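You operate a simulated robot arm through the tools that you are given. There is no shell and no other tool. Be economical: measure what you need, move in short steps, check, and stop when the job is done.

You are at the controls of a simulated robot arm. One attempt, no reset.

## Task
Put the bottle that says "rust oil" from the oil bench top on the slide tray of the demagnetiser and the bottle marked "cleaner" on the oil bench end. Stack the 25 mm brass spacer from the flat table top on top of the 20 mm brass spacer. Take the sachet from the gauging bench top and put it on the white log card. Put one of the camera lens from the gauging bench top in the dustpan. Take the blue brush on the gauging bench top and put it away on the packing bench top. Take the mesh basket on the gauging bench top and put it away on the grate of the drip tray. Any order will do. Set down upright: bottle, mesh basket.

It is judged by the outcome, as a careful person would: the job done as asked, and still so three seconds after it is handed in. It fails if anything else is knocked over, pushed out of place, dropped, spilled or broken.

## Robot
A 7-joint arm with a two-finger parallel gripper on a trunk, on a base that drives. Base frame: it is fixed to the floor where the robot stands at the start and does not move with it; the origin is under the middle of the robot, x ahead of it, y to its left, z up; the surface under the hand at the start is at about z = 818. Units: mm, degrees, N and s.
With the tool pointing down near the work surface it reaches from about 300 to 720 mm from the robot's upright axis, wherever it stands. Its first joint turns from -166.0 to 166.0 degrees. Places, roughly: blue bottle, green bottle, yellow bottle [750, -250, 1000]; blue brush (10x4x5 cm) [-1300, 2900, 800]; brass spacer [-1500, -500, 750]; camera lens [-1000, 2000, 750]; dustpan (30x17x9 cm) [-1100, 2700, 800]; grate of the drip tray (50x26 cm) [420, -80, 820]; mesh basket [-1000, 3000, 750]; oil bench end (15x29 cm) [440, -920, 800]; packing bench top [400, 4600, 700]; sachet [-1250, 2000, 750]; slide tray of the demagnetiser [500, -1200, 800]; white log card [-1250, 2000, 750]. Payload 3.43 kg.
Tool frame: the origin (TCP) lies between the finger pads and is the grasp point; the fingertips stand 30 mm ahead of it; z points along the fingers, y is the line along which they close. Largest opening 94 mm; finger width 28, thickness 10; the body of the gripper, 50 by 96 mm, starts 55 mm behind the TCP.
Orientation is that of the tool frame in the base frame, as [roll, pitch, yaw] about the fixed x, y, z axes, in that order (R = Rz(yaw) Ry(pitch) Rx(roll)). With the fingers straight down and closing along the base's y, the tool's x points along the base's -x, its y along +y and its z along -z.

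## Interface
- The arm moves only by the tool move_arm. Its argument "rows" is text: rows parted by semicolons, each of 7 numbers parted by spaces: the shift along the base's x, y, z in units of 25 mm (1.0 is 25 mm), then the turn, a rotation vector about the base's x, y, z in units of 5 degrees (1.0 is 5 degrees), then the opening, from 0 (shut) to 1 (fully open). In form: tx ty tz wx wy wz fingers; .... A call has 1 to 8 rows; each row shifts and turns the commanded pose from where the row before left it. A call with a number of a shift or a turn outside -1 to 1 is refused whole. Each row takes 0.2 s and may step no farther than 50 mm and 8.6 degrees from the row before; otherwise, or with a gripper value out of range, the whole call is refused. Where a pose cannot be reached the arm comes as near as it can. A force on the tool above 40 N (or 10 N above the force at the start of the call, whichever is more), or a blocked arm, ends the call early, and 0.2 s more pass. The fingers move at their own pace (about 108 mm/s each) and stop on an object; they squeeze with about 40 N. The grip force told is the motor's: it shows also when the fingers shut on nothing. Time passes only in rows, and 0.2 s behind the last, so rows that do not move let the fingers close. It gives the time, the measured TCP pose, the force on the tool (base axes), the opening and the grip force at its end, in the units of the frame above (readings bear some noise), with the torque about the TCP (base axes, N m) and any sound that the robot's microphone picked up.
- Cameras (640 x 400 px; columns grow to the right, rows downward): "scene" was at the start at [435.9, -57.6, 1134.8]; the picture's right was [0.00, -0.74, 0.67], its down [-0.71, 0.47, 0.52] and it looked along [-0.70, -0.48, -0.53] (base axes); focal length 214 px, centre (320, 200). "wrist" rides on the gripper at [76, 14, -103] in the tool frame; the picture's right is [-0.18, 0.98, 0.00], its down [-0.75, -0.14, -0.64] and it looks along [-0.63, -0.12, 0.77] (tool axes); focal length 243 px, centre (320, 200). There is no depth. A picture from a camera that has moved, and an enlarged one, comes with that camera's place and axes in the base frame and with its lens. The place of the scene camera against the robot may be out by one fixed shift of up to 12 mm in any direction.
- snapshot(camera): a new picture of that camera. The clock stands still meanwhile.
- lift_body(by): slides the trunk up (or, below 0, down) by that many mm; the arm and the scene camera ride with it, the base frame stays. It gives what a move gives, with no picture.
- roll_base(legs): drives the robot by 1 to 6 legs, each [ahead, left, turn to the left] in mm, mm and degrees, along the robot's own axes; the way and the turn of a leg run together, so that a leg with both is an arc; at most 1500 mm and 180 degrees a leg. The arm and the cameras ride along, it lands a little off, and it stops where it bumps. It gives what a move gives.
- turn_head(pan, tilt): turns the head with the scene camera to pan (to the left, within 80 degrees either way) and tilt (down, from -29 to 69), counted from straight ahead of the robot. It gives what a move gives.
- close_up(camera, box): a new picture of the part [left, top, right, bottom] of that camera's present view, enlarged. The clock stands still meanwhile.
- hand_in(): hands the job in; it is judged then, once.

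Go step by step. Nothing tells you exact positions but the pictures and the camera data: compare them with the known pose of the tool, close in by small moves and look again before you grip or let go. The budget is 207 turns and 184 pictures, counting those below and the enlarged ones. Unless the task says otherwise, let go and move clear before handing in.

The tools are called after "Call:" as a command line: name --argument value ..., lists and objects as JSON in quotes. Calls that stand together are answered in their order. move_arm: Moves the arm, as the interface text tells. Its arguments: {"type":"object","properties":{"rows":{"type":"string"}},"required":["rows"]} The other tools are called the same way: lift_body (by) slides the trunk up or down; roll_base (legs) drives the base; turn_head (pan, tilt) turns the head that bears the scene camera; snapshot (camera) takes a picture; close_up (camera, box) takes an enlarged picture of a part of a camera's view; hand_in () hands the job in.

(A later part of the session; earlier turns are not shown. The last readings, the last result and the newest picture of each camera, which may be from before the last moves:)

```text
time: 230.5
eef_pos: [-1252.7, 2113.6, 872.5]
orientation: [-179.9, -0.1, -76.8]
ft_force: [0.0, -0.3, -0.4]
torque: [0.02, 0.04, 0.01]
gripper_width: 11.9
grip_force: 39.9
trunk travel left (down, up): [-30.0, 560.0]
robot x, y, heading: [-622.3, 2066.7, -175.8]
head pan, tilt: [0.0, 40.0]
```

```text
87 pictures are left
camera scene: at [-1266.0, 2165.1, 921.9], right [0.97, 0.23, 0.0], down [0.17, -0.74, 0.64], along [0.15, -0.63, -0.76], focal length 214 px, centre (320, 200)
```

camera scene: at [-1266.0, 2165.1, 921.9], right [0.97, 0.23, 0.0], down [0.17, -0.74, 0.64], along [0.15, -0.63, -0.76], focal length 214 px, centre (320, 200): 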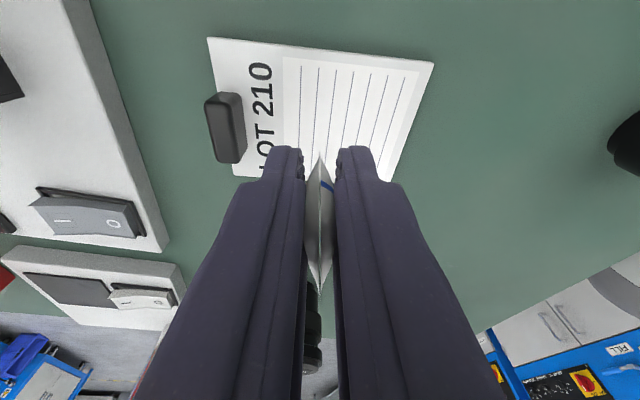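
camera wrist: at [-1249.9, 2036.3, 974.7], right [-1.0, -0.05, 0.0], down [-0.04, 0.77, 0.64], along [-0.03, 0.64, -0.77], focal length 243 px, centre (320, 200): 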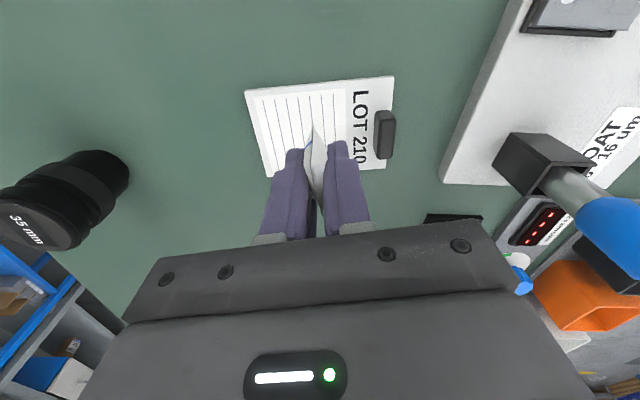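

The sachet hangs over the card's paper area. I fine-adjust and lower gently.

Call:
move_arm --rows "0.24 -0.12 -0.6 0 0 0 0;0 0 -0.6 0 0 0 0"

Call:
move_arm --rows "0 0 -0.1 0 0 0 0;0 0 -0.08 0 0 0 0"

Call:
close_up --camera "wrist" --box '[230, 70, 410, 230]'

```text
time: 231.1
eef_pos: [-1245.9, 2113.3, 845.8]
orientation: [179.9, 0.0, -76.7]
ft_force: [-0.8, 0.5, 0.1]
torque: [-0.01, 0.0, 0.0]
gripper_width: 11.8
grip_force: 40.2
trunk travel left (down, up): [-30.0, 560.0]
robot x, y, heading: [-625.2, 2067.2, -175.7]
head pan, tilt: [0.0, 40.0]
```

```text
time: 231.7
eef_pos: [-1246.6, 2111.6, 841.2]
orientation: [-180.0, -0.1, -76.9]
ft_force: [-1.4, 0.7, 0.1]
torque: [-0.02, 0.01, 0.01]
gripper_width: 11.9
grip_force: 40.1
trunk travel left (down, up): [-30.0, 560.0]
robot x, y, heading: [-627.2, 2063.3, -175.9]
head pan, tilt: [0.0, 40.0]
```

```text
2.50 times, centred on (320, 150) of wrist
camera zoom: at [-1243.5, 2033.7, 942.2], right [-1.0, -0.04, 0.0], down [-0.03, 0.77, 0.64], along [-0.03, 0.64, -0.77], focal length 606 px, centre (320, 325)
```

zoom: 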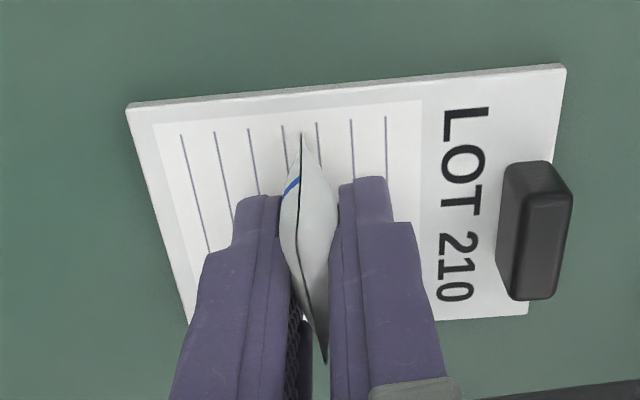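

The sachet sits about 6 mm too far toward +y on the card, so I correct that, lower a little and release.

Call:
move_arm --rows "0 -0.25 0 0 0 0 0;0 0 -0.1 0 0 0 0"

Call:
move_arm --rows "0 0 0 0 0 0 0.2;0 0 0 0 0 0 0.35;0 0 0 0 0 0 0.35"

Call:
move_arm --rows "0 0 0.5 0 0 0 0.35;0 0 1 0 0 0 0.35;0 0 1 0 0 0 0.5"

Call:
close_up --camera "wrist" --box '[230, 50, 410, 230]'

```text
time: 232.3
eef_pos: [-1245.0, 2105.6, 839.6]
orientation: [179.8, -0.1, -76.8]
ft_force: [-1.3, 0.0, 6.4]
torque: [0.06, 0.04, -0.04]
gripper_width: 11.9
grip_force: 40.3
trunk travel left (down, up): [-30.0, 560.0]
robot x, y, heading: [-623.7, 2062.3, -175.6]
head pan, tilt: [0.0, 40.0]
```

```text
time: 233.1
eef_pos: [-1246.0, 2106.7, 838.7]
orientation: [-180.0, -0.1, -76.7]
ft_force: [-0.1, -0.4, 0.9]
torque: [0.03, 0.0, 0.02]
gripper_width: 32.7
grip_force: 0.0
trunk travel left (down, up): [-30.0, 560.0]
robot x, y, heading: [-625.8, 2064.6, -175.6]
head pan, tilt: [0.0, 40.0]
```

```text
time: 233.9
eef_pos: [-1246.5, 2106.9, 900.2]
orientation: [179.9, 0.0, -76.8]
ft_force: [-0.4, -0.7, -0.4]
torque: [-0.02, -0.01, -0.02]
gripper_width: 47.0
grip_force: 0.0
trunk travel left (down, up): [-30.0, 560.0]
robot x, y, heading: [-627.9, 2065.5, -175.7]
head pan, tilt: [0.0, 40.0]
```

```text
2.22 times, centred on (320, 140) of wrist
camera zoom: at [-1243.2, 2028.2, 1001.6], right [-1.0, -0.04, 0.0], down [-0.03, 0.77, 0.64], along [-0.03, 0.64, -0.77], focal length 539 px, centre (320, 333)
```

zoom: 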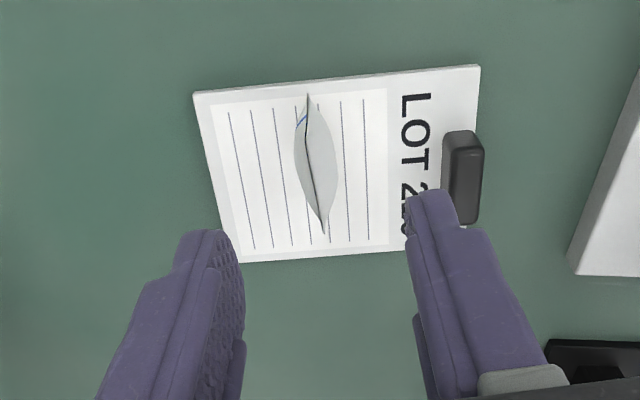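

The sachet lies fully on the card. Next the 35 mm lens at about (−1080, 2161), top about z 878: I rise, rotate the hand back and move over it.

Call:
move_arm --rows "0.2 0 0.9 0 0 1 0.9;0.42 0.15 0.9 0 0 1 0.9;0.42 0.15 0 0 0 1 0.9;0.42 0.15 0 0 0 1 0.9;0.42 0.15 0 0 0 1 0.9;0.42 0.15 0 0 0 1 0.9;0.42 0.15 0 0 0 1 0.9;0.42 0.15 0 0 0 1 0.9"

Call:
move_arm --rows "0.44 0.14 0 0 0 1 0.9;0.44 0.14 0 0 0 1 0.9;0.44 0.14 0 0 0 1 0.9;0.44 0.14 0 0 0 1 0.9;0.44 0.14 0 0 0 1 0.9;0.44 0.14 0 0 0 1 0.9;0.44 0.14 0 0 0 1 0.9;0.44 0.14 0 0 0 1 0.9"

Call:
snapshot --camera "wrist"

Call:
turn_head --pan 0 --tilt 25

Call:
snapshot --camera "scene"

```text
time: 235.7
eef_pos: [-1166.7, 2133.2, 944.4]
orientation: [179.9, -0.1, -36.7]
ft_force: [0.2, -0.5, 0.0]
torque: [0.0, 0.02, 0.0]
gripper_width: 84.6
grip_force: 0.1
trunk travel left (down, up): [-30.0, 560.0]
robot x, y, heading: [-626.7, 2066.9, -175.5]
head pan, tilt: [0.0, 40.0]
```

```text
time: 237.5
eef_pos: [-1078.9, 2160.3, 943.2]
orientation: [-179.9, -0.1, 3.2]
ft_force: [0.3, 0.5, 0.2]
torque: [0.0, -0.02, -0.01]
gripper_width: 84.4
grip_force: 0.2
trunk travel left (down, up): [-30.0, 560.0]
robot x, y, heading: [-628.8, 2063.2, -175.7]
head pan, tilt: [0.0, 40.0]
```

```text
84 pictures are left
camera wrist: at [-1002.5, 2150.6, 1046.0], right [-0.13, -0.99, 0.0], down [-0.76, 0.1, 0.64], along [-0.63, 0.08, -0.77], focal length 243 px, centre (320, 200)
```

wrist: 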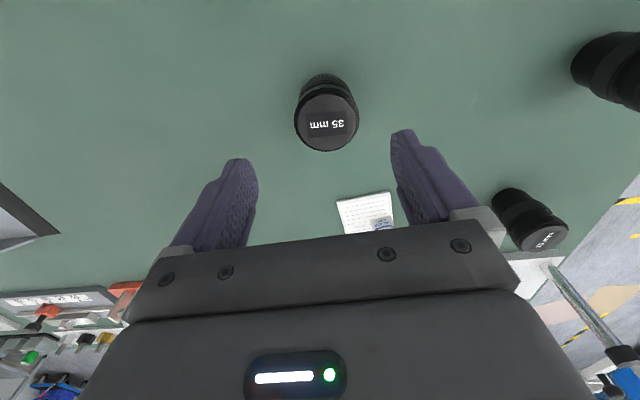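

```text
time: 238.3
eef_pos: [-1079.9, 2161.9, 944.0]
orientation: [-180.0, -0.1, 3.2]
ft_force: [-0.3, -0.2, 0.4]
torque: [-0.01, -0.02, 0.03]
gripper_width: 84.3
grip_force: 0.1
trunk travel left (down, up): [-30.0, 560.0]
robot x, y, heading: [-626.7, 2067.6, -175.8]
head pan, tilt: [0.0, 25.0]
```

```text
83 pictures are left
camera scene: at [-1150.8, 2163.1, 986.0], right [-0.06, 1.0, 0.0], down [0.9, 0.05, 0.43], along [0.42, 0.02, -0.91], focal length 214 px, centre (320, 200)
```

scene: 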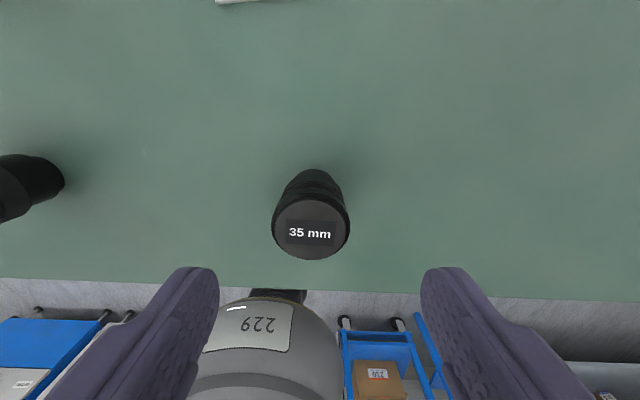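

Lens top at about (−1073, 2156, 866), diameter about 51. I align and descend.

Call:
move_arm --rows "0.24 -0.22 -0.8 0 0 0 0.9;0 0 -0.9 0 0 0 0.9;0 0 -0.9 0 0 0 0.9;0 0 -0.9 0 0 0 0.9"

Call:
snapshot --camera "wrist"

```text
time: 239.3
eef_pos: [-1073.5, 2154.6, 856.6]
orientation: [-180.0, 0.0, 3.1]
ft_force: [-0.3, -0.4, -0.1]
torque: [-0.01, 0.0, -0.01]
gripper_width: 84.6
grip_force: 0.1
trunk travel left (down, up): [-30.0, 560.0]
robot x, y, heading: [-628.5, 2066.0, -175.4]
head pan, tilt: [0.0, 25.0]
```

```text
82 pictures are left
camera wrist: at [-996.6, 2143.4, 959.3], right [-0.13, -0.99, 0.0], down [-0.76, 0.1, 0.64], along [-0.64, 0.08, -0.77], focal length 243 px, centre (320, 200)
```

wrist: 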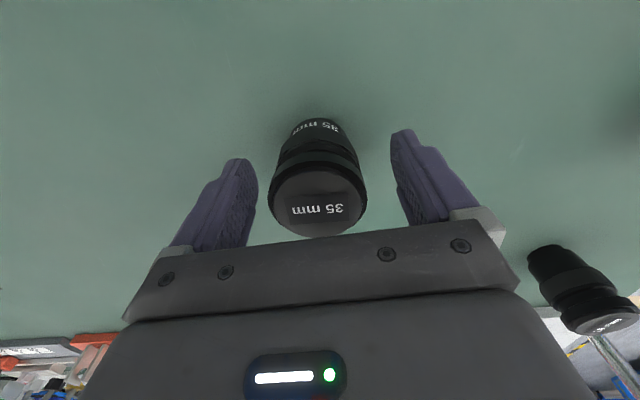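

Aligned. I close and lift.

Call:
move_arm --rows "0 0 0 0 0 0 0.3;0 0 0 0 0 0 0.3;0 0 0 0 0 0 0.3;0 0 0.5 0 0 0 0.3;0 0 1 0 0 0 0.3;0 0 1 0 0 0 0.3;0 0 1 0 0 0 0.3"

Call:
roll_base --legs '[[0, -560, -4]]'

Call:
snapshot --camera "scene"

Call:
snapshot --camera "wrist"

```text
time: 240.9
eef_pos: [-1069.7, 2155.9, 946.4]
orientation: [179.9, -0.3, 3.2]
ft_force: [-0.6, 0.6, -2.1]
torque: [-0.01, -0.01, 0.04]
gripper_width: 48.7
grip_force: 39.8
trunk travel left (down, up): [-30.0, 560.0]
robot x, y, heading: [-623.3, 2064.6, -175.5]
head pan, tilt: [0.0, 25.0]
```

```text
time: 244.2
eef_pos: [-1084.4, 2754.3, 946.2]
orientation: [-179.9, -0.1, -1.0]
ft_force: [-0.4, 0.7, -1.9]
torque: [0.0, -0.03, 0.01]
gripper_width: 48.8
grip_force: 40.2
trunk travel left (down, up): [-30.0, 560.0]
robot x, y, heading: [-644.3, 2631.8, -180.2]
head pan, tilt: [0.0, 25.0]
```

```text
81 pictures are left
camera scene: at [-1157.1, 2760.9, 988.7], right [0.02, 1.0, 0.0], down [0.91, -0.01, 0.42], along [0.42, -0.01, -0.91], focal length 214 px, centre (320, 200)
```

scene: 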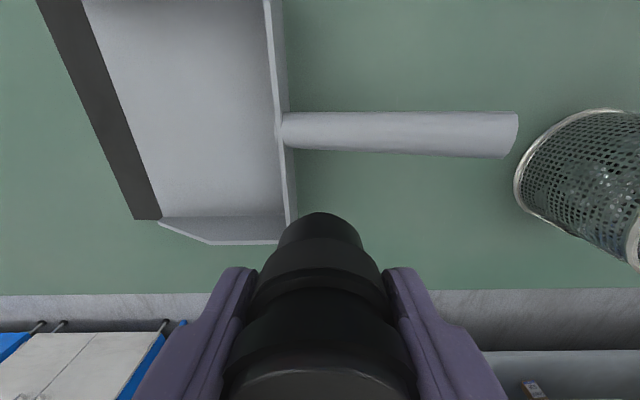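

```text
80 pictures are left
camera wrist: at [-1009.7, 2737.9, 1048.6], right [-0.2, -0.98, 0.0], down [-0.75, 0.15, 0.64], along [-0.63, 0.13, -0.77], focal length 243 px, centre (320, 200)
```

wrist: 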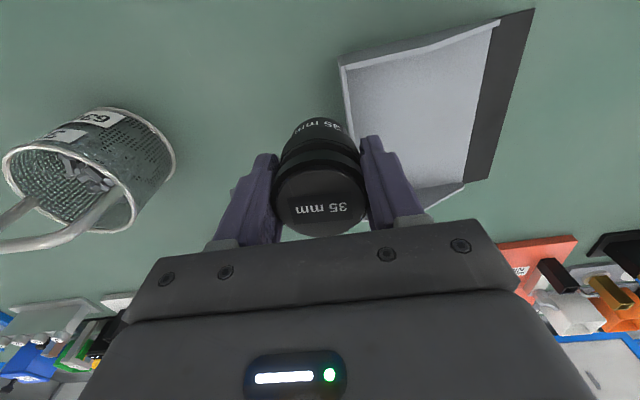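

The dustpan spans x −1202 to −1052 and y 2597 (lip) to 2733 (back wall). I raise the lens a bit and move it over the pan's floor.

Call:
move_arm --rows "0 0 1 0 0 0 0.3;-0.1 -0.2 0.6 0 0 0 0.3;-0.4 -0.75 0 0 0 0 0.3;-0.4 -0.75 0 0 0 0 0.3;-0.4 -0.75 0 0 0 0 0.3;-0.4 -0.75 0 0 0 0 0.3"

Call:
turn_head --pan 0 --tilt 0

Call:
snapshot --camera "scene"

Call:
snapshot --camera "wrist"

```text
time: 245.6
eef_pos: [-1126.9, 2675.2, 985.4]
orientation: [180.0, -0.2, -0.9]
ft_force: [0.2, -0.7, -1.0]
torque: [-0.02, -0.01, 0.0]
gripper_width: 48.7
grip_force: 40.0
trunk travel left (down, up): [-30.0, 560.0]
robot x, y, heading: [-646.0, 2632.1, -179.9]
head pan, tilt: [0.0, 25.0]
```

```text
time: 246.4
eef_pos: [-1125.6, 2676.5, 985.8]
orientation: [-180.0, -0.1, -1.1]
ft_force: [-0.4, -0.4, -2.4]
torque: [-0.01, 0.01, 0.01]
gripper_width: 48.5
grip_force: 40.3
trunk travel left (down, up): [-30.0, 560.0]
robot x, y, heading: [-646.8, 2635.9, -179.9]
head pan, tilt: [0.0, 0.0]
```

```text
79 pictures are left
camera scene: at [-1238.4, 2683.3, 1029.7], right [0.02, 1.0, 0.0], down [1.0, -0.02, 0.0], along [0.0, 0.0, -1.0], focal length 214 px, centre (320, 200)
```

scene: 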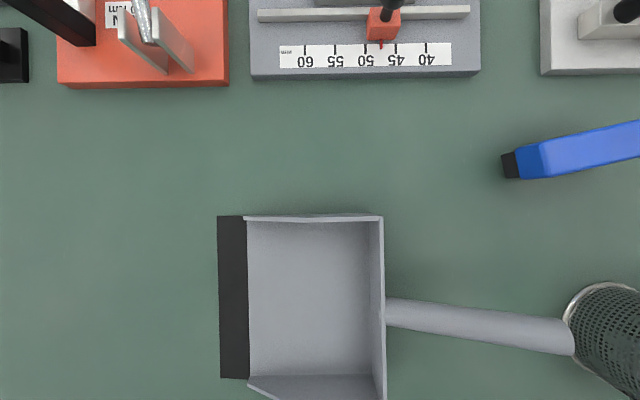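

```text
78 pictures are left
camera wrist: at [-1050.8, 2659.6, 1087.7], right [-0.2, -0.98, 0.0], down [-0.75, 0.15, 0.64], along [-0.63, 0.13, -0.77], focal length 243 px, centre (320, 200)
```

wrist: 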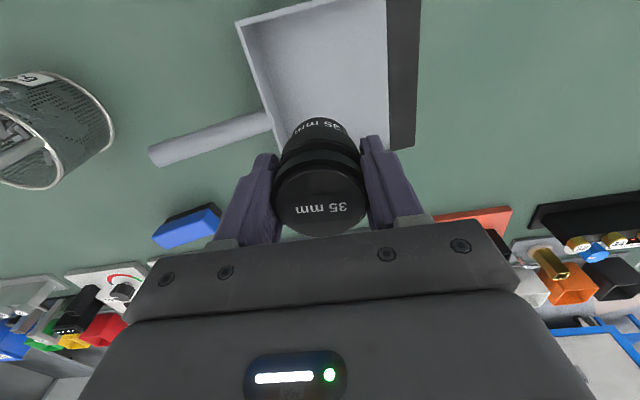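

The lens is over the middle of the pan floor. I lower it.

Call:
move_arm --rows "-0.2 -0.2 -0.9 0 0 0 0.3;0 0 -0.95 0 0 0 0.3;0 0 -0.95 0 0 0 0.3;0 0 -0.95 0 0 0 0.3;0 0 -0.6 0 0 0 0.3"

Call:
move_arm --rows "0 0 -0.12 0 0 0 0.3;0 0 -0.12 0 0 0 0.3"

Call:
snapshot --camera "wrist"

```text
time: 247.6
eef_pos: [-1132.7, 2669.0, 877.8]
orientation: [-179.9, -0.1, -1.1]
ft_force: [-1.1, -0.6, -1.2]
torque: [0.02, 0.02, -0.01]
gripper_width: 48.7
grip_force: 40.0
trunk travel left (down, up): [-30.0, 560.0]
robot x, y, heading: [-648.6, 2633.2, -180.1]
head pan, tilt: [0.0, 0.0]
```

```text
time: 248.2
eef_pos: [-1132.9, 2668.7, 870.9]
orientation: [-180.0, -0.3, -1.0]
ft_force: [-0.8, -0.6, -2.2]
torque: [0.01, 0.01, 0.02]
gripper_width: 48.5
grip_force: 40.5
trunk travel left (down, up): [-30.0, 560.0]
robot x, y, heading: [-648.9, 2633.2, -180.0]
head pan, tilt: [0.0, 0.0]
```

```text
77 pictures are left
camera wrist: at [-1057.5, 2652.3, 972.7], right [-0.2, -0.98, 0.0], down [-0.75, 0.15, 0.64], along [-0.63, 0.13, -0.77], focal length 243 px, centre (320, 200)
```

wrist: 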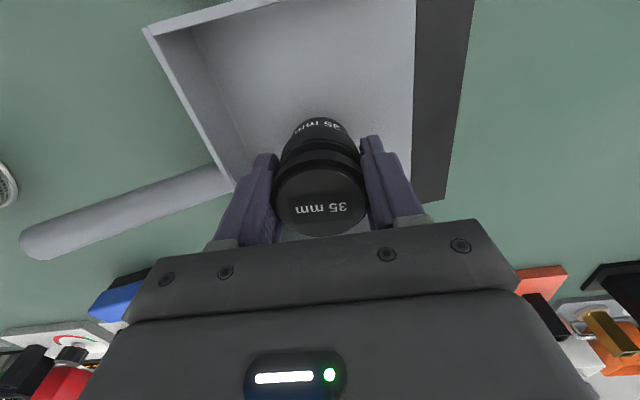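

Call:
move_arm --rows "0 0 -0.12 0 0 0 0.3;0 0 -0.12 0 0 0 0.3"

Call:
move_arm --rows "0 0 -0.08 0 0 0 0.3;0 0 -0.08 0 0 0 0.3"

```text
time: 248.8
eef_pos: [-1132.8, 2668.6, 865.6]
orientation: [-179.9, -0.2, -1.0]
ft_force: [1.4, 0.6, -1.5]
torque: [0.0, 0.0, -0.02]
gripper_width: 48.8
grip_force: 40.1
trunk travel left (down, up): [-30.0, 560.0]
robot x, y, heading: [-646.9, 2633.4, -179.8]
head pan, tilt: [0.0, 0.0]
```

```text
time: 249.4
eef_pos: [-1133.9, 2668.9, 861.8]
orientation: [179.9, -0.1, -1.0]
ft_force: [-0.9, 0.3, -1.2]
torque: [0.03, -0.01, -0.02]
gripper_width: 48.9
grip_force: 39.9
trunk travel left (down, up): [-30.0, 560.0]
robot x, y, heading: [-648.5, 2634.7, -180.1]
head pan, tilt: [0.0, 0.0]
```

No contact yet at TCP z 862, so I continue in small steps.

Call:
move_arm --rows "0 0 -0.06 0 0 0 0.3;0 0 -0.06 0 0 0 0.3"

Call:
move_arm --rows "0 0 -0.06 0 0 0 0.3;0 0 -0.04 0 0 0 0.3"

```text
time: 250.0
eef_pos: [-1132.1, 2668.8, 862.1]
orientation: [-179.9, 0.2, -1.0]
ft_force: [-6.2, -0.1, 29.2]
torque: [-0.16, 0.12, -0.09]
gripper_width: 48.7
grip_force: 40.1
trunk travel left (down, up): [-30.0, 560.0]
robot x, y, heading: [-647.1, 2630.4, -179.8]
head pan, tilt: [0.0, 0.0]
```

```text
time: 250.6
eef_pos: [-1132.7, 2669.3, 858.1]
orientation: [180.0, 0.0, -1.0]
ft_force: [-9.2, 0.3, 36.1]
torque: [0.0, 0.3, -0.02]
gripper_width: 48.8
grip_force: 39.7
trunk travel left (down, up): [-30.0, 560.0]
robot x, y, heading: [-647.0, 2636.4, -179.8]
head pan, tilt: [0.0, 0.0]
```

Contact. I ease up 2 mm, open and rise.

Call:
move_arm --rows "0 0 0.1 0 0 0 0.3;0 0 0 0 0 0 0.6;0 0 0 0 0 0 0.68;0 0 0 0 0 0 0.68"

Call:
move_arm --rows "0 0 0.4 0 0 0 0.68;0 0 1 0 0 0 0.68;0 0 1 0 0 0 0.68;0 0 1 0 0 0 0.68;0 0 1 0 0 0 0.68;0 0 1 0 0 0 0.68"

Call:
snapshot --camera "wrist"

Call:
snapshot --camera "scene"

```text
time: 251.6
eef_pos: [-1130.1, 2667.2, 859.0]
orientation: [-180.0, -0.1, -1.1]
ft_force: [-0.6, -0.3, -0.1]
torque: [0.01, 0.01, -0.02]
gripper_width: 63.9
grip_force: 0.0
trunk travel left (down, up): [-30.0, 560.0]
robot x, y, heading: [-648.1, 2634.9, -180.0]
head pan, tilt: [0.0, 0.0]
```

```text
time: 253.0
eef_pos: [-1131.9, 2669.7, 995.2]
orientation: [179.9, -0.1, -1.0]
ft_force: [0.4, 0.0, -0.7]
torque: [0.0, 0.02, 0.02]
gripper_width: 63.9
grip_force: 0.0
trunk travel left (down, up): [-30.0, 560.0]
robot x, y, heading: [-643.0, 2633.5, -179.9]
head pan, tilt: [0.0, 0.0]
```

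```text
76 pictures are left
camera wrist: at [-1055.6, 2653.2, 1097.3], right [-0.2, -0.98, 0.0], down [-0.75, 0.15, 0.64], along [-0.63, 0.13, -0.77], focal length 243 px, centre (320, 200)
```

wrist: 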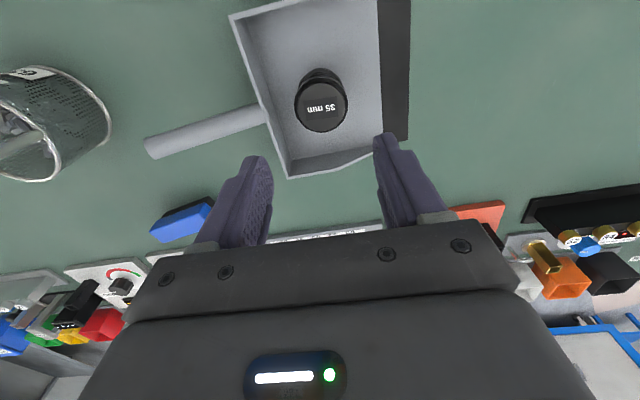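

```text
75 pictures are left
camera scene: at [-1243.3, 2676.9, 1039.4], right [0.02, 1.0, 0.0], down [1.0, -0.02, 0.0], along [0.0, 0.0, -1.0], focal length 214 px, centre (320, 200)
```

scene: 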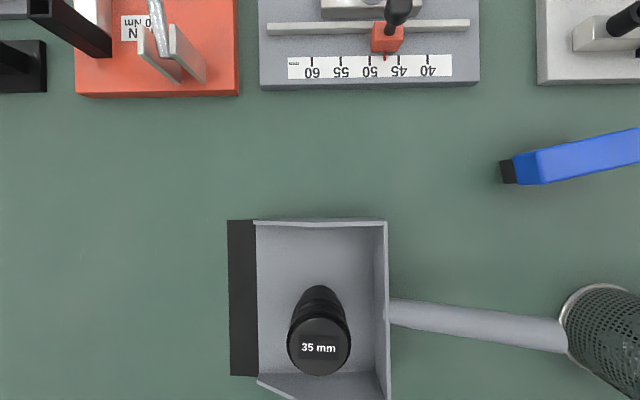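

The lens stands upright in the dustpan. Next is the blue brush at about (−1280, 2930); I shift the base to +y and look.

Call:
roll_base --legs '[[0, -290, 0]]'

Call:
snapshot --camera "scene"

Call:
snapshot --camera "wrist"

```text
time: 255.1
eef_pos: [-1132.0, 2957.2, 994.3]
orientation: [180.0, 0.0, -0.5]
ft_force: [0.5, 0.0, -1.0]
torque: [0.0, 0.0, -0.02]
gripper_width: 63.9
grip_force: 0.0
trunk travel left (down, up): [-30.0, 560.0]
robot x, y, heading: [-650.2, 2925.4, -179.5]
head pan, tilt: [0.0, 0.0]
```

```text
74 pictures are left
camera scene: at [-1245.5, 2963.9, 1039.1], right [0.01, 1.0, 0.0], down [1.0, -0.01, 0.0], along [0.0, 0.0, -1.0], focal length 214 px, centre (320, 200)
```

scene: 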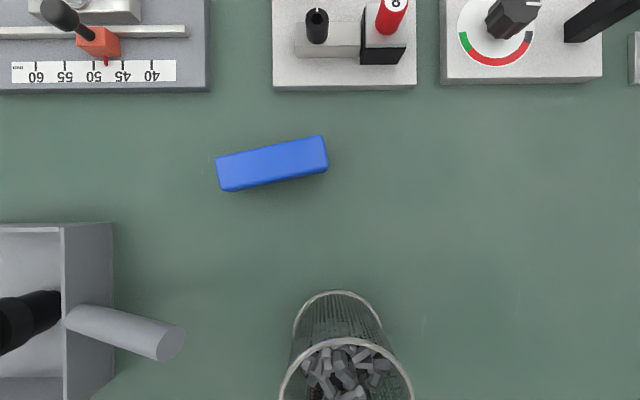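

```text
73 pictures are left
camera wrist: at [-1057.6, 2941.5, 1097.0], right [-0.19, -0.98, 0.0], down [-0.75, 0.15, 0.64], along [-0.63, 0.12, -0.77], focal length 243 px, centre (320, 200)
```

wrist: 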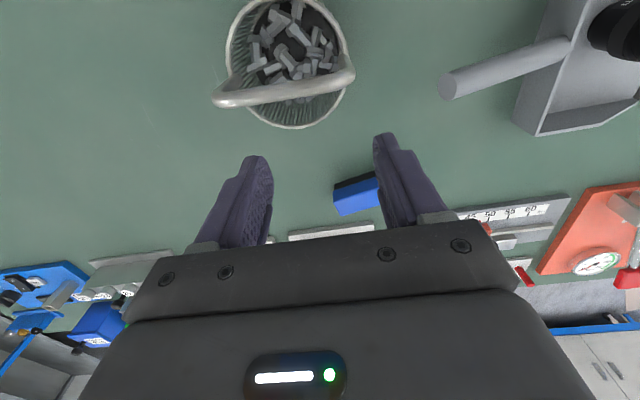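

The brush is centred at about (−1278, 2921), long axis near y. I rotate the hand to close across it and move over.

Call:
move_arm --rows "-0.37 -0.09 -0.2 0 0 -1 0.68;-0.37 -0.09 -0.2 0 0 -1 0.68;-0.37 -0.09 -0.2 0 0 -1 0.68;-0.37 -0.09 -0.2 0 0 -1 0.68;-0.37 -0.09 -0.2 0 0 -1 0.68;-0.37 -0.09 -0.2 0 0 -1 0.68;-0.37 -0.09 -0.2 0 0 -1 0.68;-0.37 -0.09 -0.2 0 0 -1 0.68"

Call:
move_arm --rows "-0.36 -0.09 0 0 0 -1 0.68;-0.36 -0.09 0 0 0 -1 0.68;-0.36 -0.09 0 0 0 -1 0.68;-0.36 -0.09 0 0 0 -1 0.68;-0.36 -0.09 0 0 0 -1 0.68;-0.36 -0.09 0 0 0 -1 0.68;-0.36 -0.09 0 0 0 -1 0.68;-0.36 -0.09 0 0 0 -0.36 0.68"

Call:
snapshot --camera "wrist"

Call:
turn_head --pan 0 --tilt 30

Call:
snapshot --camera "scene"

```text
time: 256.9
eef_pos: [-1207.1, 2940.4, 954.1]
orientation: [180.0, -0.1, -40.5]
ft_force: [0.3, 1.2, -0.7]
torque: [0.03, -0.01, 0.01]
gripper_width: 63.7
grip_force: 0.1
trunk travel left (down, up): [-30.0, 560.0]
robot x, y, heading: [-646.5, 2922.2, -179.4]
head pan, tilt: [0.0, 0.0]
```

```text
time: 258.6
eef_pos: [-1278.9, 2922.2, 954.1]
orientation: [179.9, -0.1, -77.4]
ft_force: [-0.9, -0.8, 0.8]
torque: [0.02, 0.01, -0.01]
gripper_width: 64.1
grip_force: 0.1
trunk travel left (down, up): [-30.0, 560.0]
robot x, y, heading: [-649.4, 2925.8, -179.7]
head pan, tilt: [0.0, 0.0]
```

```text
72 pictures are left
camera wrist: at [-1277.6, 2843.9, 1056.2], right [-1.0, -0.03, 0.0], down [-0.03, 0.77, 0.64], along [-0.02, 0.64, -0.77], focal length 243 px, centre (320, 200)
```

wrist: 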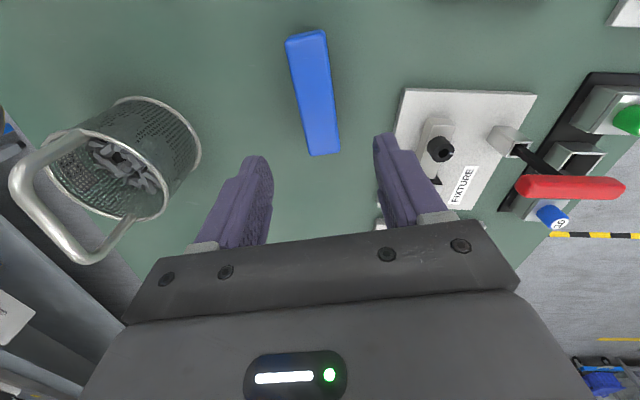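

```text
time: 259.6
eef_pos: [-1279.7, 2921.5, 954.6]
orientation: [-179.9, -0.2, -77.2]
ft_force: [-0.5, 0.7, -0.5]
torque: [0.0, 0.01, -0.02]
gripper_width: 63.7
grip_force: 0.1
trunk travel left (down, up): [-30.0, 560.0]
robot x, y, heading: [-650.3, 2924.4, -179.4]
head pan, tilt: [0.0, 30.0]
```

```text
71 pictures are left
camera scene: at [-1295.7, 2987.9, 998.0], right [0.98, 0.22, 0.0], down [0.19, -0.84, 0.5], along [0.11, -0.49, -0.87], focal length 214 px, centre (320, 200)
```

scene: 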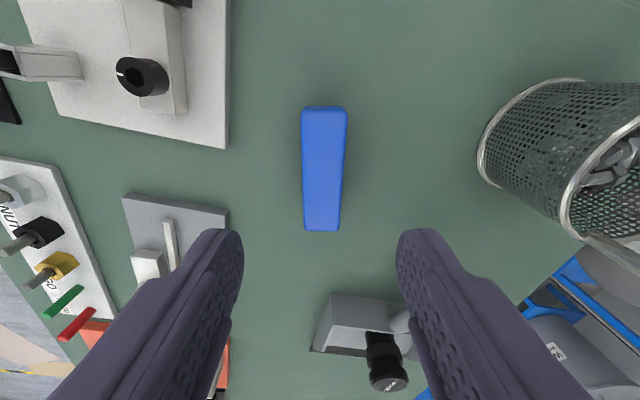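

The brush top is at about z 841, centre (−1276, 2916). I descend and grip.

Call:
move_arm --rows "0.12 -0.22 -0.9 0 0 0 0.68;0 0 -0.9 0 0 0 0.68;0 0 -0.9 0 0 0 0.68;0 0 -0.9 0 0 0 0.68;0 0 -0.9 0 0 0 0.68"

Call:
snapshot --camera "wrist"

```text
time: 260.8
eef_pos: [-1274.6, 2915.7, 843.8]
orientation: [-180.0, -0.1, -77.4]
ft_force: [0.7, 0.2, 0.1]
torque: [0.02, 0.01, 0.0]
gripper_width: 64.1
grip_force: 0.1
trunk travel left (down, up): [-30.0, 560.0]
robot x, y, heading: [-648.2, 2925.6, -179.3]
head pan, tilt: [0.0, 30.0]
```

```text
70 pictures are left
camera wrist: at [-1272.2, 2837.1, 945.3], right [-1.0, -0.04, 0.0], down [-0.03, 0.77, 0.64], along [-0.02, 0.64, -0.77], focal length 243 px, centre (320, 200)
```

wrist: 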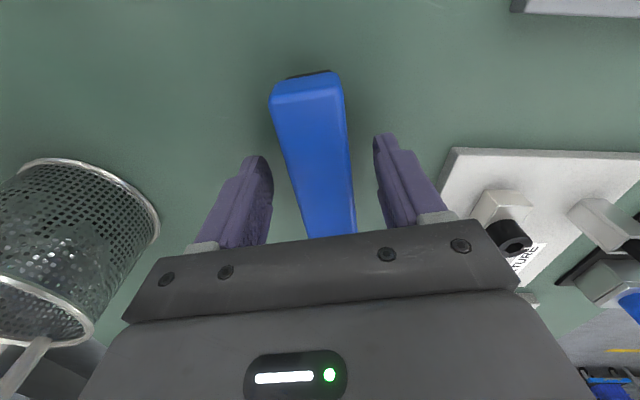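

Aligned. I close and lift.

Call:
move_arm --rows "0 0 0 0 0 0 0.2;0 0 0 0 0 0 0.2;0 0 0 0 0 0 0.2;0 0 0.6 0 0 0 0.2;0 0 1 0 0 0 0.2;0 0 1 0 0 0 0.2;0 0 1 0 0 0 0.2;0 0 1 0 0 0 0.2"

Call:
snapshot --camera "wrist"

```text
time: 262.6
eef_pos: [-1276.5, 2915.5, 956.6]
orientation: [-179.9, -0.1, -77.3]
ft_force: [0.7, -0.1, -0.8]
torque: [-0.02, 0.01, -0.01]
gripper_width: 35.5
grip_force: 39.9
trunk travel left (down, up): [-30.0, 560.0]
robot x, y, heading: [-647.5, 2927.2, -179.3]
head pan, tilt: [0.0, 30.0]
```

```text
69 pictures are left
camera wrist: at [-1273.8, 2836.7, 1058.9], right [-1.0, -0.04, 0.0], down [-0.03, 0.77, 0.64], along [-0.02, 0.64, -0.77], focal length 243 px, centre (320, 200)
```

wrist: 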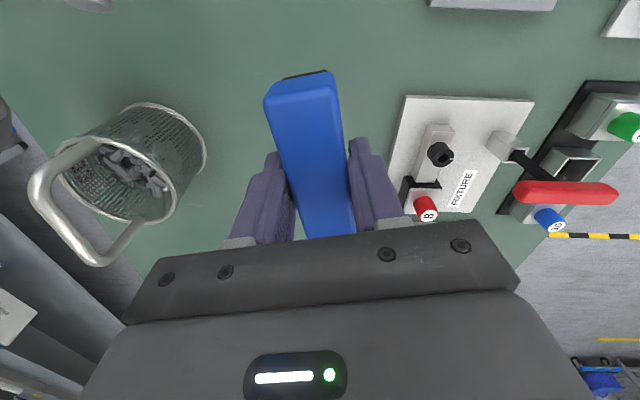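

The brush is held. I raise the trunk, back off the bench, turn to face +y and look toward the packing bench.

Call:
lift_body --by 200

Call:
roll_base --legs '[[-150, 0, 0], [0, 0, -90]]'

Call:
turn_head --pan 75 --tilt -20

Call:
snapshot --camera "scene"

```text
time: 264.8
eef_pos: [-1276.8, 2914.9, 1157.2]
orientation: [-180.0, -0.2, -77.3]
ft_force: [-0.2, 0.2, -1.2]
torque: [-0.02, -0.01, -0.01]
gripper_width: 35.5
grip_force: 40.2
trunk travel left (down, up): [-230.0, 360.0]
robot x, y, heading: [-646.2, 2923.1, -179.3]
head pan, tilt: [0.0, 30.0]
```

```text
time: 269.9
eef_pos: [-532.4, 3553.1, 1155.9]
orientation: [-180.0, 0.0, -165.0]
ft_force: [-0.8, 0.2, -0.9]
torque: [-0.02, 0.01, 0.01]
gripper_width: 35.7
grip_force: 40.0
trunk travel left (down, up): [-230.0, 360.0]
robot x, y, heading: [-496.3, 2928.2, 92.9]
head pan, tilt: [0.0, 30.0]
```

```text
time: 271.4
eef_pos: [-531.1, 3554.4, 1157.3]
orientation: [179.9, -0.1, -165.0]
ft_force: [-0.9, -0.6, 0.2]
torque: [-0.01, -0.01, -0.01]
gripper_width: 35.4
grip_force: 40.1
trunk travel left (down, up): [-230.0, 360.0]
robot x, y, heading: [-497.5, 2928.1, 93.0]
head pan, tilt: [75.0, -20.0]
```

```text
68 pictures are left
camera scene: at [-418.4, 3665.6, 1271.0], right [0.07, -0.25, -0.97], down [-0.99, 0.08, -0.09], along [0.09, 0.97, -0.24], focal length 214 px, centre (320, 200)
```

scene: 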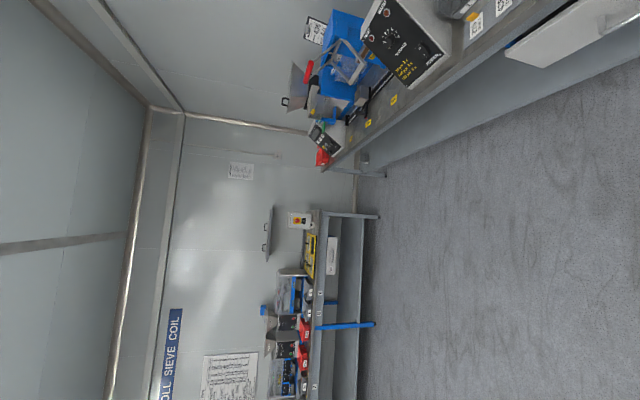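

The packing bench runs along the right wall (front edge at about x 120). I drive forward and turn to face it.

Call:
roll_base --legs '[[1450, 0, -2], [0, 0, -91]]'

Call:
turn_head --pan 60 --tilt 0

Call:
snapshot --camera "scene"

Call:
snapshot --camera "wrist"

```text
time: 282.2
eef_pos: [84.9, 4333.0, 1156.0]
orientation: [-179.9, 0.0, 102.4]
ft_force: [-0.1, 0.3, -0.6]
torque: [0.02, 0.0, -0.02]
gripper_width: 35.7
grip_force: 40.4
trunk travel left (down, up): [-230.0, 360.0]
robot x, y, heading: [-542.1, 4327.3, 0.0]
head pan, tilt: [75.0, -20.0]
```

```text
time: 283.0
eef_pos: [83.5, 4332.3, 1156.9]
orientation: [179.9, -0.1, 102.4]
ft_force: [-0.8, 0.4, -0.5]
torque: [-0.02, -0.01, -0.01]
gripper_width: 35.6
grip_force: 40.4
trunk travel left (down, up): [-230.0, 360.0]
robot x, y, heading: [-541.7, 4328.9, 0.0]
head pan, tilt: [60.0, 0.0]
```

```text
67 pictures are left
camera scene: at [181.1, 4247.5, 1245.9], right [-0.49, -0.11, -0.87], down [-0.21, 0.98, 0.0], along [0.85, 0.19, -0.5], focal length 214 px, centre (320, 200)
```

scene: 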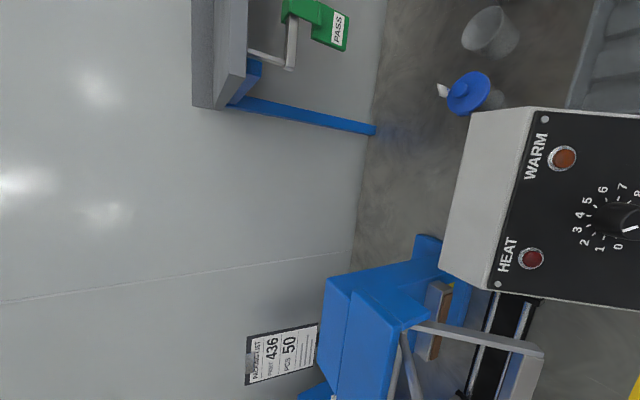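

```text
66 pictures are left
camera wrist: at [80.8, 4409.2, 1258.7], right [1.0, 0.03, 0.0], down [0.02, -0.77, 0.64], along [0.02, -0.64, -0.77], focal length 243 px, centre (320, 200)
```

wrist: 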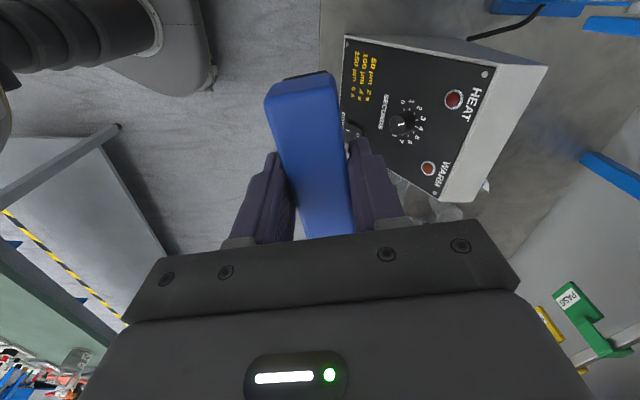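

Cluttered here, so I scan the bench top in both directions for a clear spot.

Call:
turn_head --pan 35 --tilt -25

Call:
snapshot --camera "scene"

Call:
turn_head --pan 50 --tilt 35

Call:
snapshot --camera "scene"

```text
time: 283.9
eef_pos: [83.2, 4333.8, 1157.4]
orientation: [-180.0, -0.2, 102.4]
ft_force: [-0.2, -0.3, -0.9]
torque: [-0.06, -0.02, 0.0]
gripper_width: 35.6
grip_force: 40.0
trunk travel left (down, up): [-230.0, 360.0]
robot x, y, heading: [-545.9, 4326.4, 0.3]
head pan, tilt: [35.0, -25.0]
```

```text
65 pictures are left
camera scene: at [152.5, 4204.8, 1232.6], right [-0.8, -0.18, -0.57], down [0.04, 0.94, -0.34], along [0.6, -0.3, -0.74], focal length 214 px, centre (320, 200)
```

scene: 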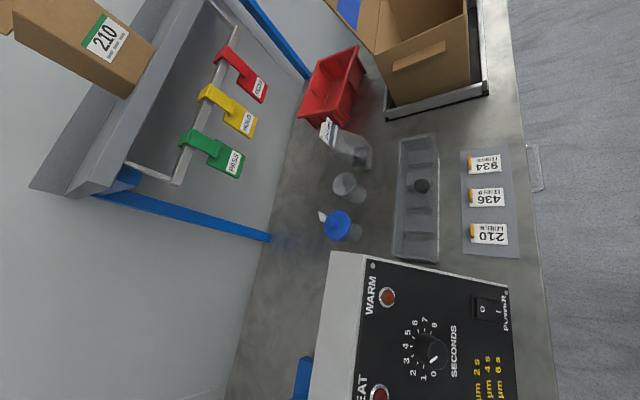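

```text
time: 285.2
eef_pos: [84.6, 4333.0, 1157.3]
orientation: [-180.0, -0.1, 102.4]
ft_force: [0.1, -0.3, -0.7]
torque: [-0.01, 0.01, 0.0]
gripper_width: 35.9
grip_force: 40.0
trunk travel left (down, up): [-230.0, 360.0]
robot x, y, heading: [-545.4, 4322.9, 0.4]
head pan, tilt: [50.0, 35.0]
```

```text
64 pictures are left
camera scene: at [158.8, 4300.1, 1234.3], right [-0.63, -0.14, -0.77], down [-0.6, 0.7, 0.37], along [0.49, 0.7, -0.53], focal length 214 px, centre (320, 200)
```

scene: 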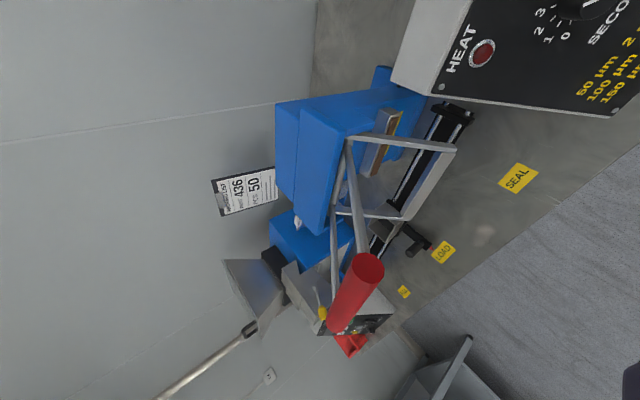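

There is a clear strip in front of the sealer at about (180, 4625), between the SEAL and LOAD labels. I drive the hand over it and look down.

Call:
roll_base --legs '[[0, 290, 0], [85, 0, 0]]'

Call:
turn_head --pan 0 --tilt 30

Call:
snapshot --camera "scene"

Call:
snapshot --camera "wrist"

```text
time: 287.9
eef_pos: [167.9, 4619.9, 1155.0]
orientation: [-179.9, -0.1, 102.3]
ft_force: [0.8, -0.1, -1.0]
torque: [-0.03, 0.04, 0.04]
gripper_width: 35.7
grip_force: 39.3
trunk travel left (down, up): [-230.0, 360.0]
robot x, y, heading: [-459.8, 4612.5, 0.2]
head pan, tilt: [50.0, 35.0]
```

```text
time: 289.1
eef_pos: [167.1, 4620.5, 1156.6]
orientation: [180.0, 0.0, 102.4]
ft_force: [0.9, -0.6, -0.8]
torque: [-0.01, -0.01, 0.02]
gripper_width: 35.7
grip_force: 39.9
trunk travel left (down, up): [-230.0, 360.0]
robot x, y, heading: [-460.9, 4615.2, 0.5]
head pan, tilt: [0.0, 30.0]
```

```text
63 pictures are left
camera scene: at [177.9, 4565.7, 1200.3], right [-0.98, -0.21, 0.0], down [-0.19, 0.84, 0.5], along [-0.11, 0.49, -0.86], focal length 214 px, centre (320, 200)
```

scene: 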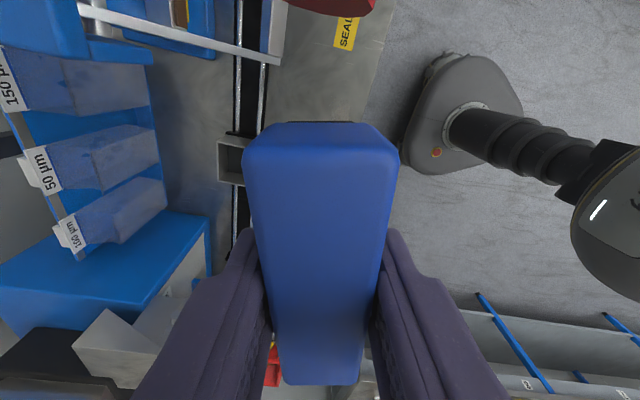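

```text
62 pictures are left
camera wrist: at [164.2, 4696.9, 1258.5], right [1.0, 0.03, 0.0], down [0.02, -0.77, 0.64], along [0.02, -0.64, -0.77], focal length 243 px, centre (320, 200)
```

wrist: 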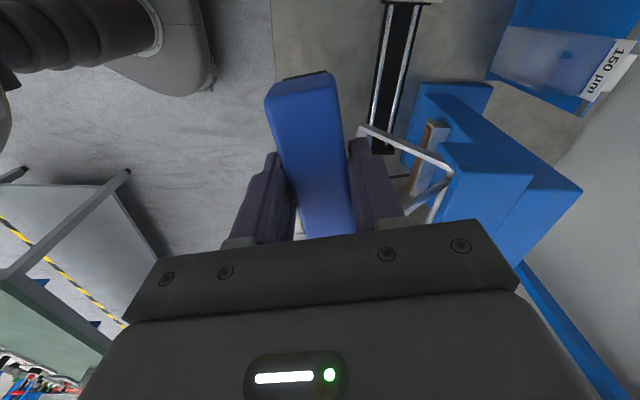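

A red sealer lever seems to stick up near here at about (185, 4545, 1100). I take a clearer look before lowering.

Call:
turn_head --pan 60 --tilt 10

Call:
snapshot --camera "scene"

Call:
turn_head --pan 0 --tilt -10

Call:
snapshot --camera "scene"

```text
time: 290.4
eef_pos: [167.2, 4620.4, 1156.0]
orientation: [-180.0, -0.1, 102.5]
ft_force: [0.3, -0.3, -0.4]
torque: [0.0, 0.0, -0.04]
gripper_width: 35.6
grip_force: 40.0
trunk travel left (down, up): [-230.0, 360.0]
robot x, y, heading: [-459.4, 4612.4, 0.3]
head pan, tilt: [60.0, 10.0]
```

```text
61 pictures are left
camera scene: at [263.3, 4551.3, 1244.1], right [-0.49, -0.11, -0.87], down [-0.36, 0.93, 0.09], along [0.8, 0.35, -0.49], focal length 214 px, centre (320, 200)
```

scene: 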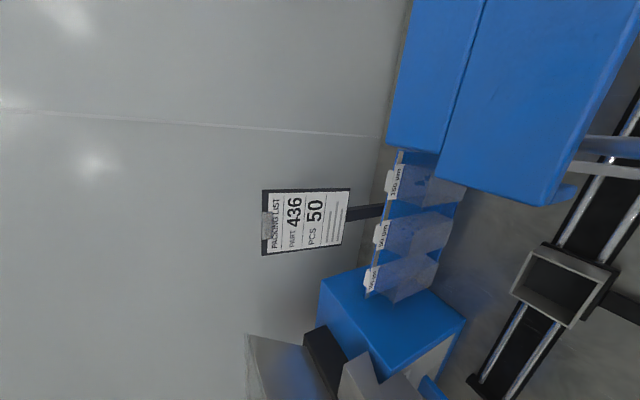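

```text
time: 291.6
eef_pos: [167.1, 4620.7, 1156.9]
orientation: [-180.0, -0.2, 102.4]
ft_force: [-0.1, 0.6, -0.8]
torque: [-0.03, -0.01, 0.03]
gripper_width: 35.6
grip_force: 40.2
trunk travel left (down, up): [-230.0, 360.0]
robot x, y, heading: [-462.0, 4615.5, 0.1]
head pan, tilt: [0.0, -10.0]
```

```text
60 pictures are left
camera scene: at [191.5, 4503.6, 1206.3], right [-0.98, -0.21, 0.0], down [-0.21, 0.96, -0.17], along [0.04, -0.17, -0.99], focal length 214 px, centre (320, 200)
```

scene: 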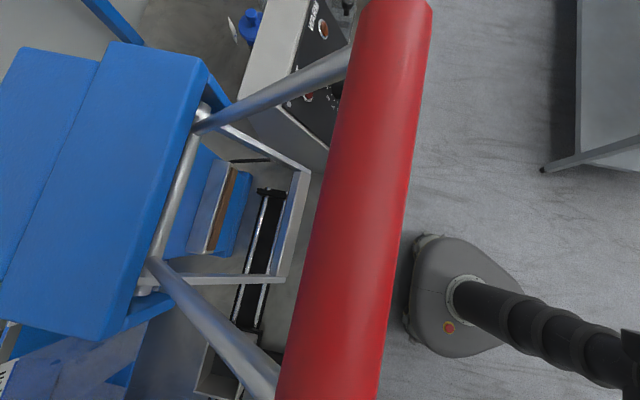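

The sealer's red lever bar is at about x 177, y 4410–4560, z 1115. I move to y 4690, well clear of it, tuck the camera in, and lower.

Call:
turn_head --pan 0 --tilt 40

Call:
move_arm --rows "-0.1 0.7 0 0 0 0 0.2;-0.1 0.7 0 0 0 0 0.2;-0.1 0.7 0 0 0 0 0.2;0 0.7 0 0 0 0 0.2"

Call:
lift_body --by -225

Call:
snapshot --camera "wrist"

Call:
snapshot --camera "scene"

```text
time: 292.8
eef_pos: [166.6, 4620.2, 1156.6]
orientation: [179.9, -0.1, 102.5]
ft_force: [0.7, -0.5, -0.1]
torque: [0.0, 0.01, 0.0]
gripper_width: 35.6
grip_force: 39.7
trunk travel left (down, up): [-230.0, 360.0]
robot x, y, heading: [-462.9, 4617.0, 0.2]
head pan, tilt: [0.0, 40.0]
```

```text
time: 293.8
eef_pos: [158.7, 4690.4, 1157.0]
orientation: [-179.9, -0.1, 102.3]
ft_force: [-0.4, 0.2, -1.6]
torque: [0.0, -0.02, 0.03]
gripper_width: 35.5
grip_force: 40.4
trunk travel left (down, up): [-230.0, 360.0]
robot x, y, heading: [-460.9, 4615.2, 0.4]
head pan, tilt: [0.0, 40.0]
```

```text
time: 296.2
eef_pos: [158.0, 4689.6, 932.1]
orientation: [-179.9, -0.1, 102.5]
ft_force: [0.0, -0.3, -1.1]
torque: [-0.03, 0.02, 0.0]
gripper_width: 35.4
grip_force: 39.8
trunk travel left (down, up): [-5.0, 585.0]
robot x, y, heading: [-460.8, 4617.4, 0.4]
head pan, tilt: [0.0, 40.0]
```

```text
59 pictures are left
camera wrist: at [155.8, 4766.4, 1034.4], right [1.0, 0.03, 0.0], down [0.02, -0.77, 0.64], along [0.02, -0.64, -0.77], focal length 243 px, centre (320, 200)
```

wrist: 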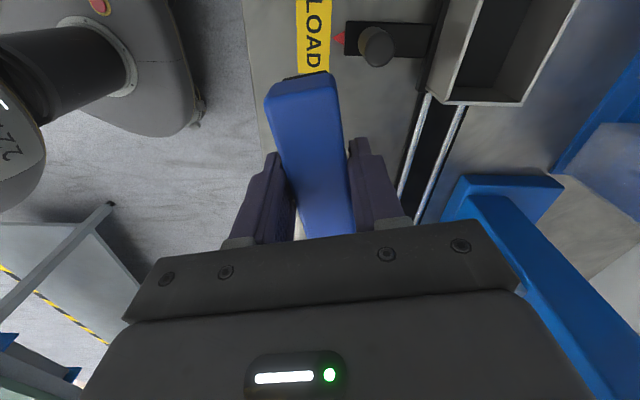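

```text
58 pictures are left
camera scene: at [166.1, 4650.2, 981.7], right [-0.98, -0.21, 0.0], down [-0.16, 0.75, 0.64], along [-0.14, 0.63, -0.76], focal length 214 px, centre (320, 200)
```

scene: 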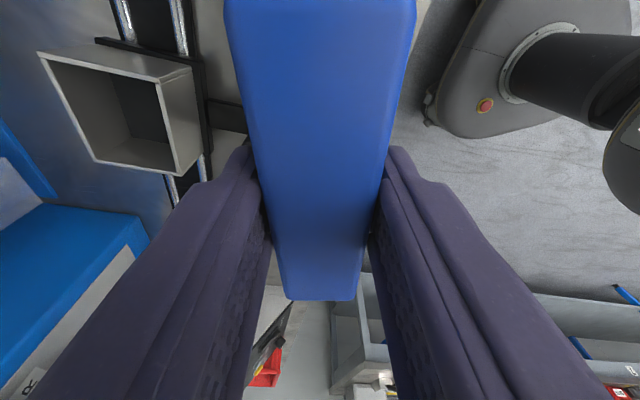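

The spot is clear between the bench edge and the slide arm. I lower the brush, shifting 12 mm toward the front.

Call:
move_arm --rows "-0.48 0 -0.8 0 0 0 0.2;0 0 -0.9 0 0 0 0.2;0 0 -0.9 0 0 0 0.2;0 0 -0.9 0 0 0 0.2;0 0 -0.9 0 0 0 0.2"

Call:
snapshot --camera "wrist"

```text
time: 297.4
eef_pos: [145.9, 4687.1, 821.6]
orientation: [-180.0, -0.1, 102.4]
ft_force: [-0.3, 0.3, 0.0]
torque: [0.0, 0.03, 0.0]
gripper_width: 35.5
grip_force: 39.9
trunk travel left (down, up): [-5.0, 585.0]
robot x, y, heading: [-460.2, 4616.3, 0.4]
head pan, tilt: [0.0, 40.0]
```

```text
57 pictures are left
camera wrist: at [142.5, 4764.4, 923.7], right [1.0, 0.03, 0.0], down [0.02, -0.77, 0.64], along [0.02, -0.64, -0.77], focal length 243 px, centre (320, 200)
```

wrist: 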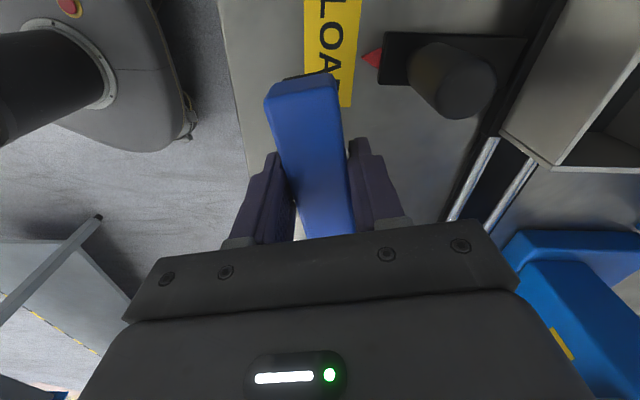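

The bench may be near z 750, so I go down in small steps with force checks.

Call:
move_arm --rows "0 0 -0.3 0 0 0 0.2;0 0 -0.3 0 0 0 0.2"

Call:
move_arm --rows "0 0 -0.2 0 0 0 0.2;0 0 -0.2 0 0 0 0.2"

Call:
close_up --camera "wrist" --box '[200, 0, 420, 240]'

```text
time: 298.0
eef_pos: [145.3, 4691.4, 807.2]
orientation: [180.0, -0.2, 102.4]
ft_force: [0.2, -0.2, -0.7]
torque: [0.0, 0.02, 0.01]
gripper_width: 35.5
grip_force: 40.4
trunk travel left (down, up): [-5.0, 585.0]
robot x, y, heading: [-460.7, 4610.2, 0.5]
head pan, tilt: [0.0, 40.0]
```

```text
time: 298.6
eef_pos: [146.0, 4689.9, 798.9]
orientation: [-180.0, -0.2, 102.5]
ft_force: [0.1, 0.6, -1.0]
torque: [0.02, 0.02, -0.02]
gripper_width: 35.8
grip_force: 39.7
trunk travel left (down, up): [-5.0, 585.0]
robot x, y, heading: [-461.5, 4615.4, 0.0]
head pan, tilt: [0.0, 40.0]
```

```text
1.67 times, centred on (310, 120) of wrist
camera zoom: at [142.6, 4766.0, 899.2], right [1.0, 0.03, 0.0], down [0.02, -0.77, 0.64], along [0.02, -0.64, -0.77], focal length 404 px, centre (337, 333)
```

zoom: 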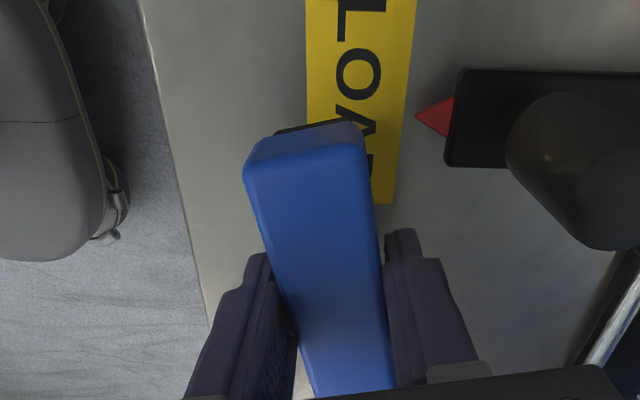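

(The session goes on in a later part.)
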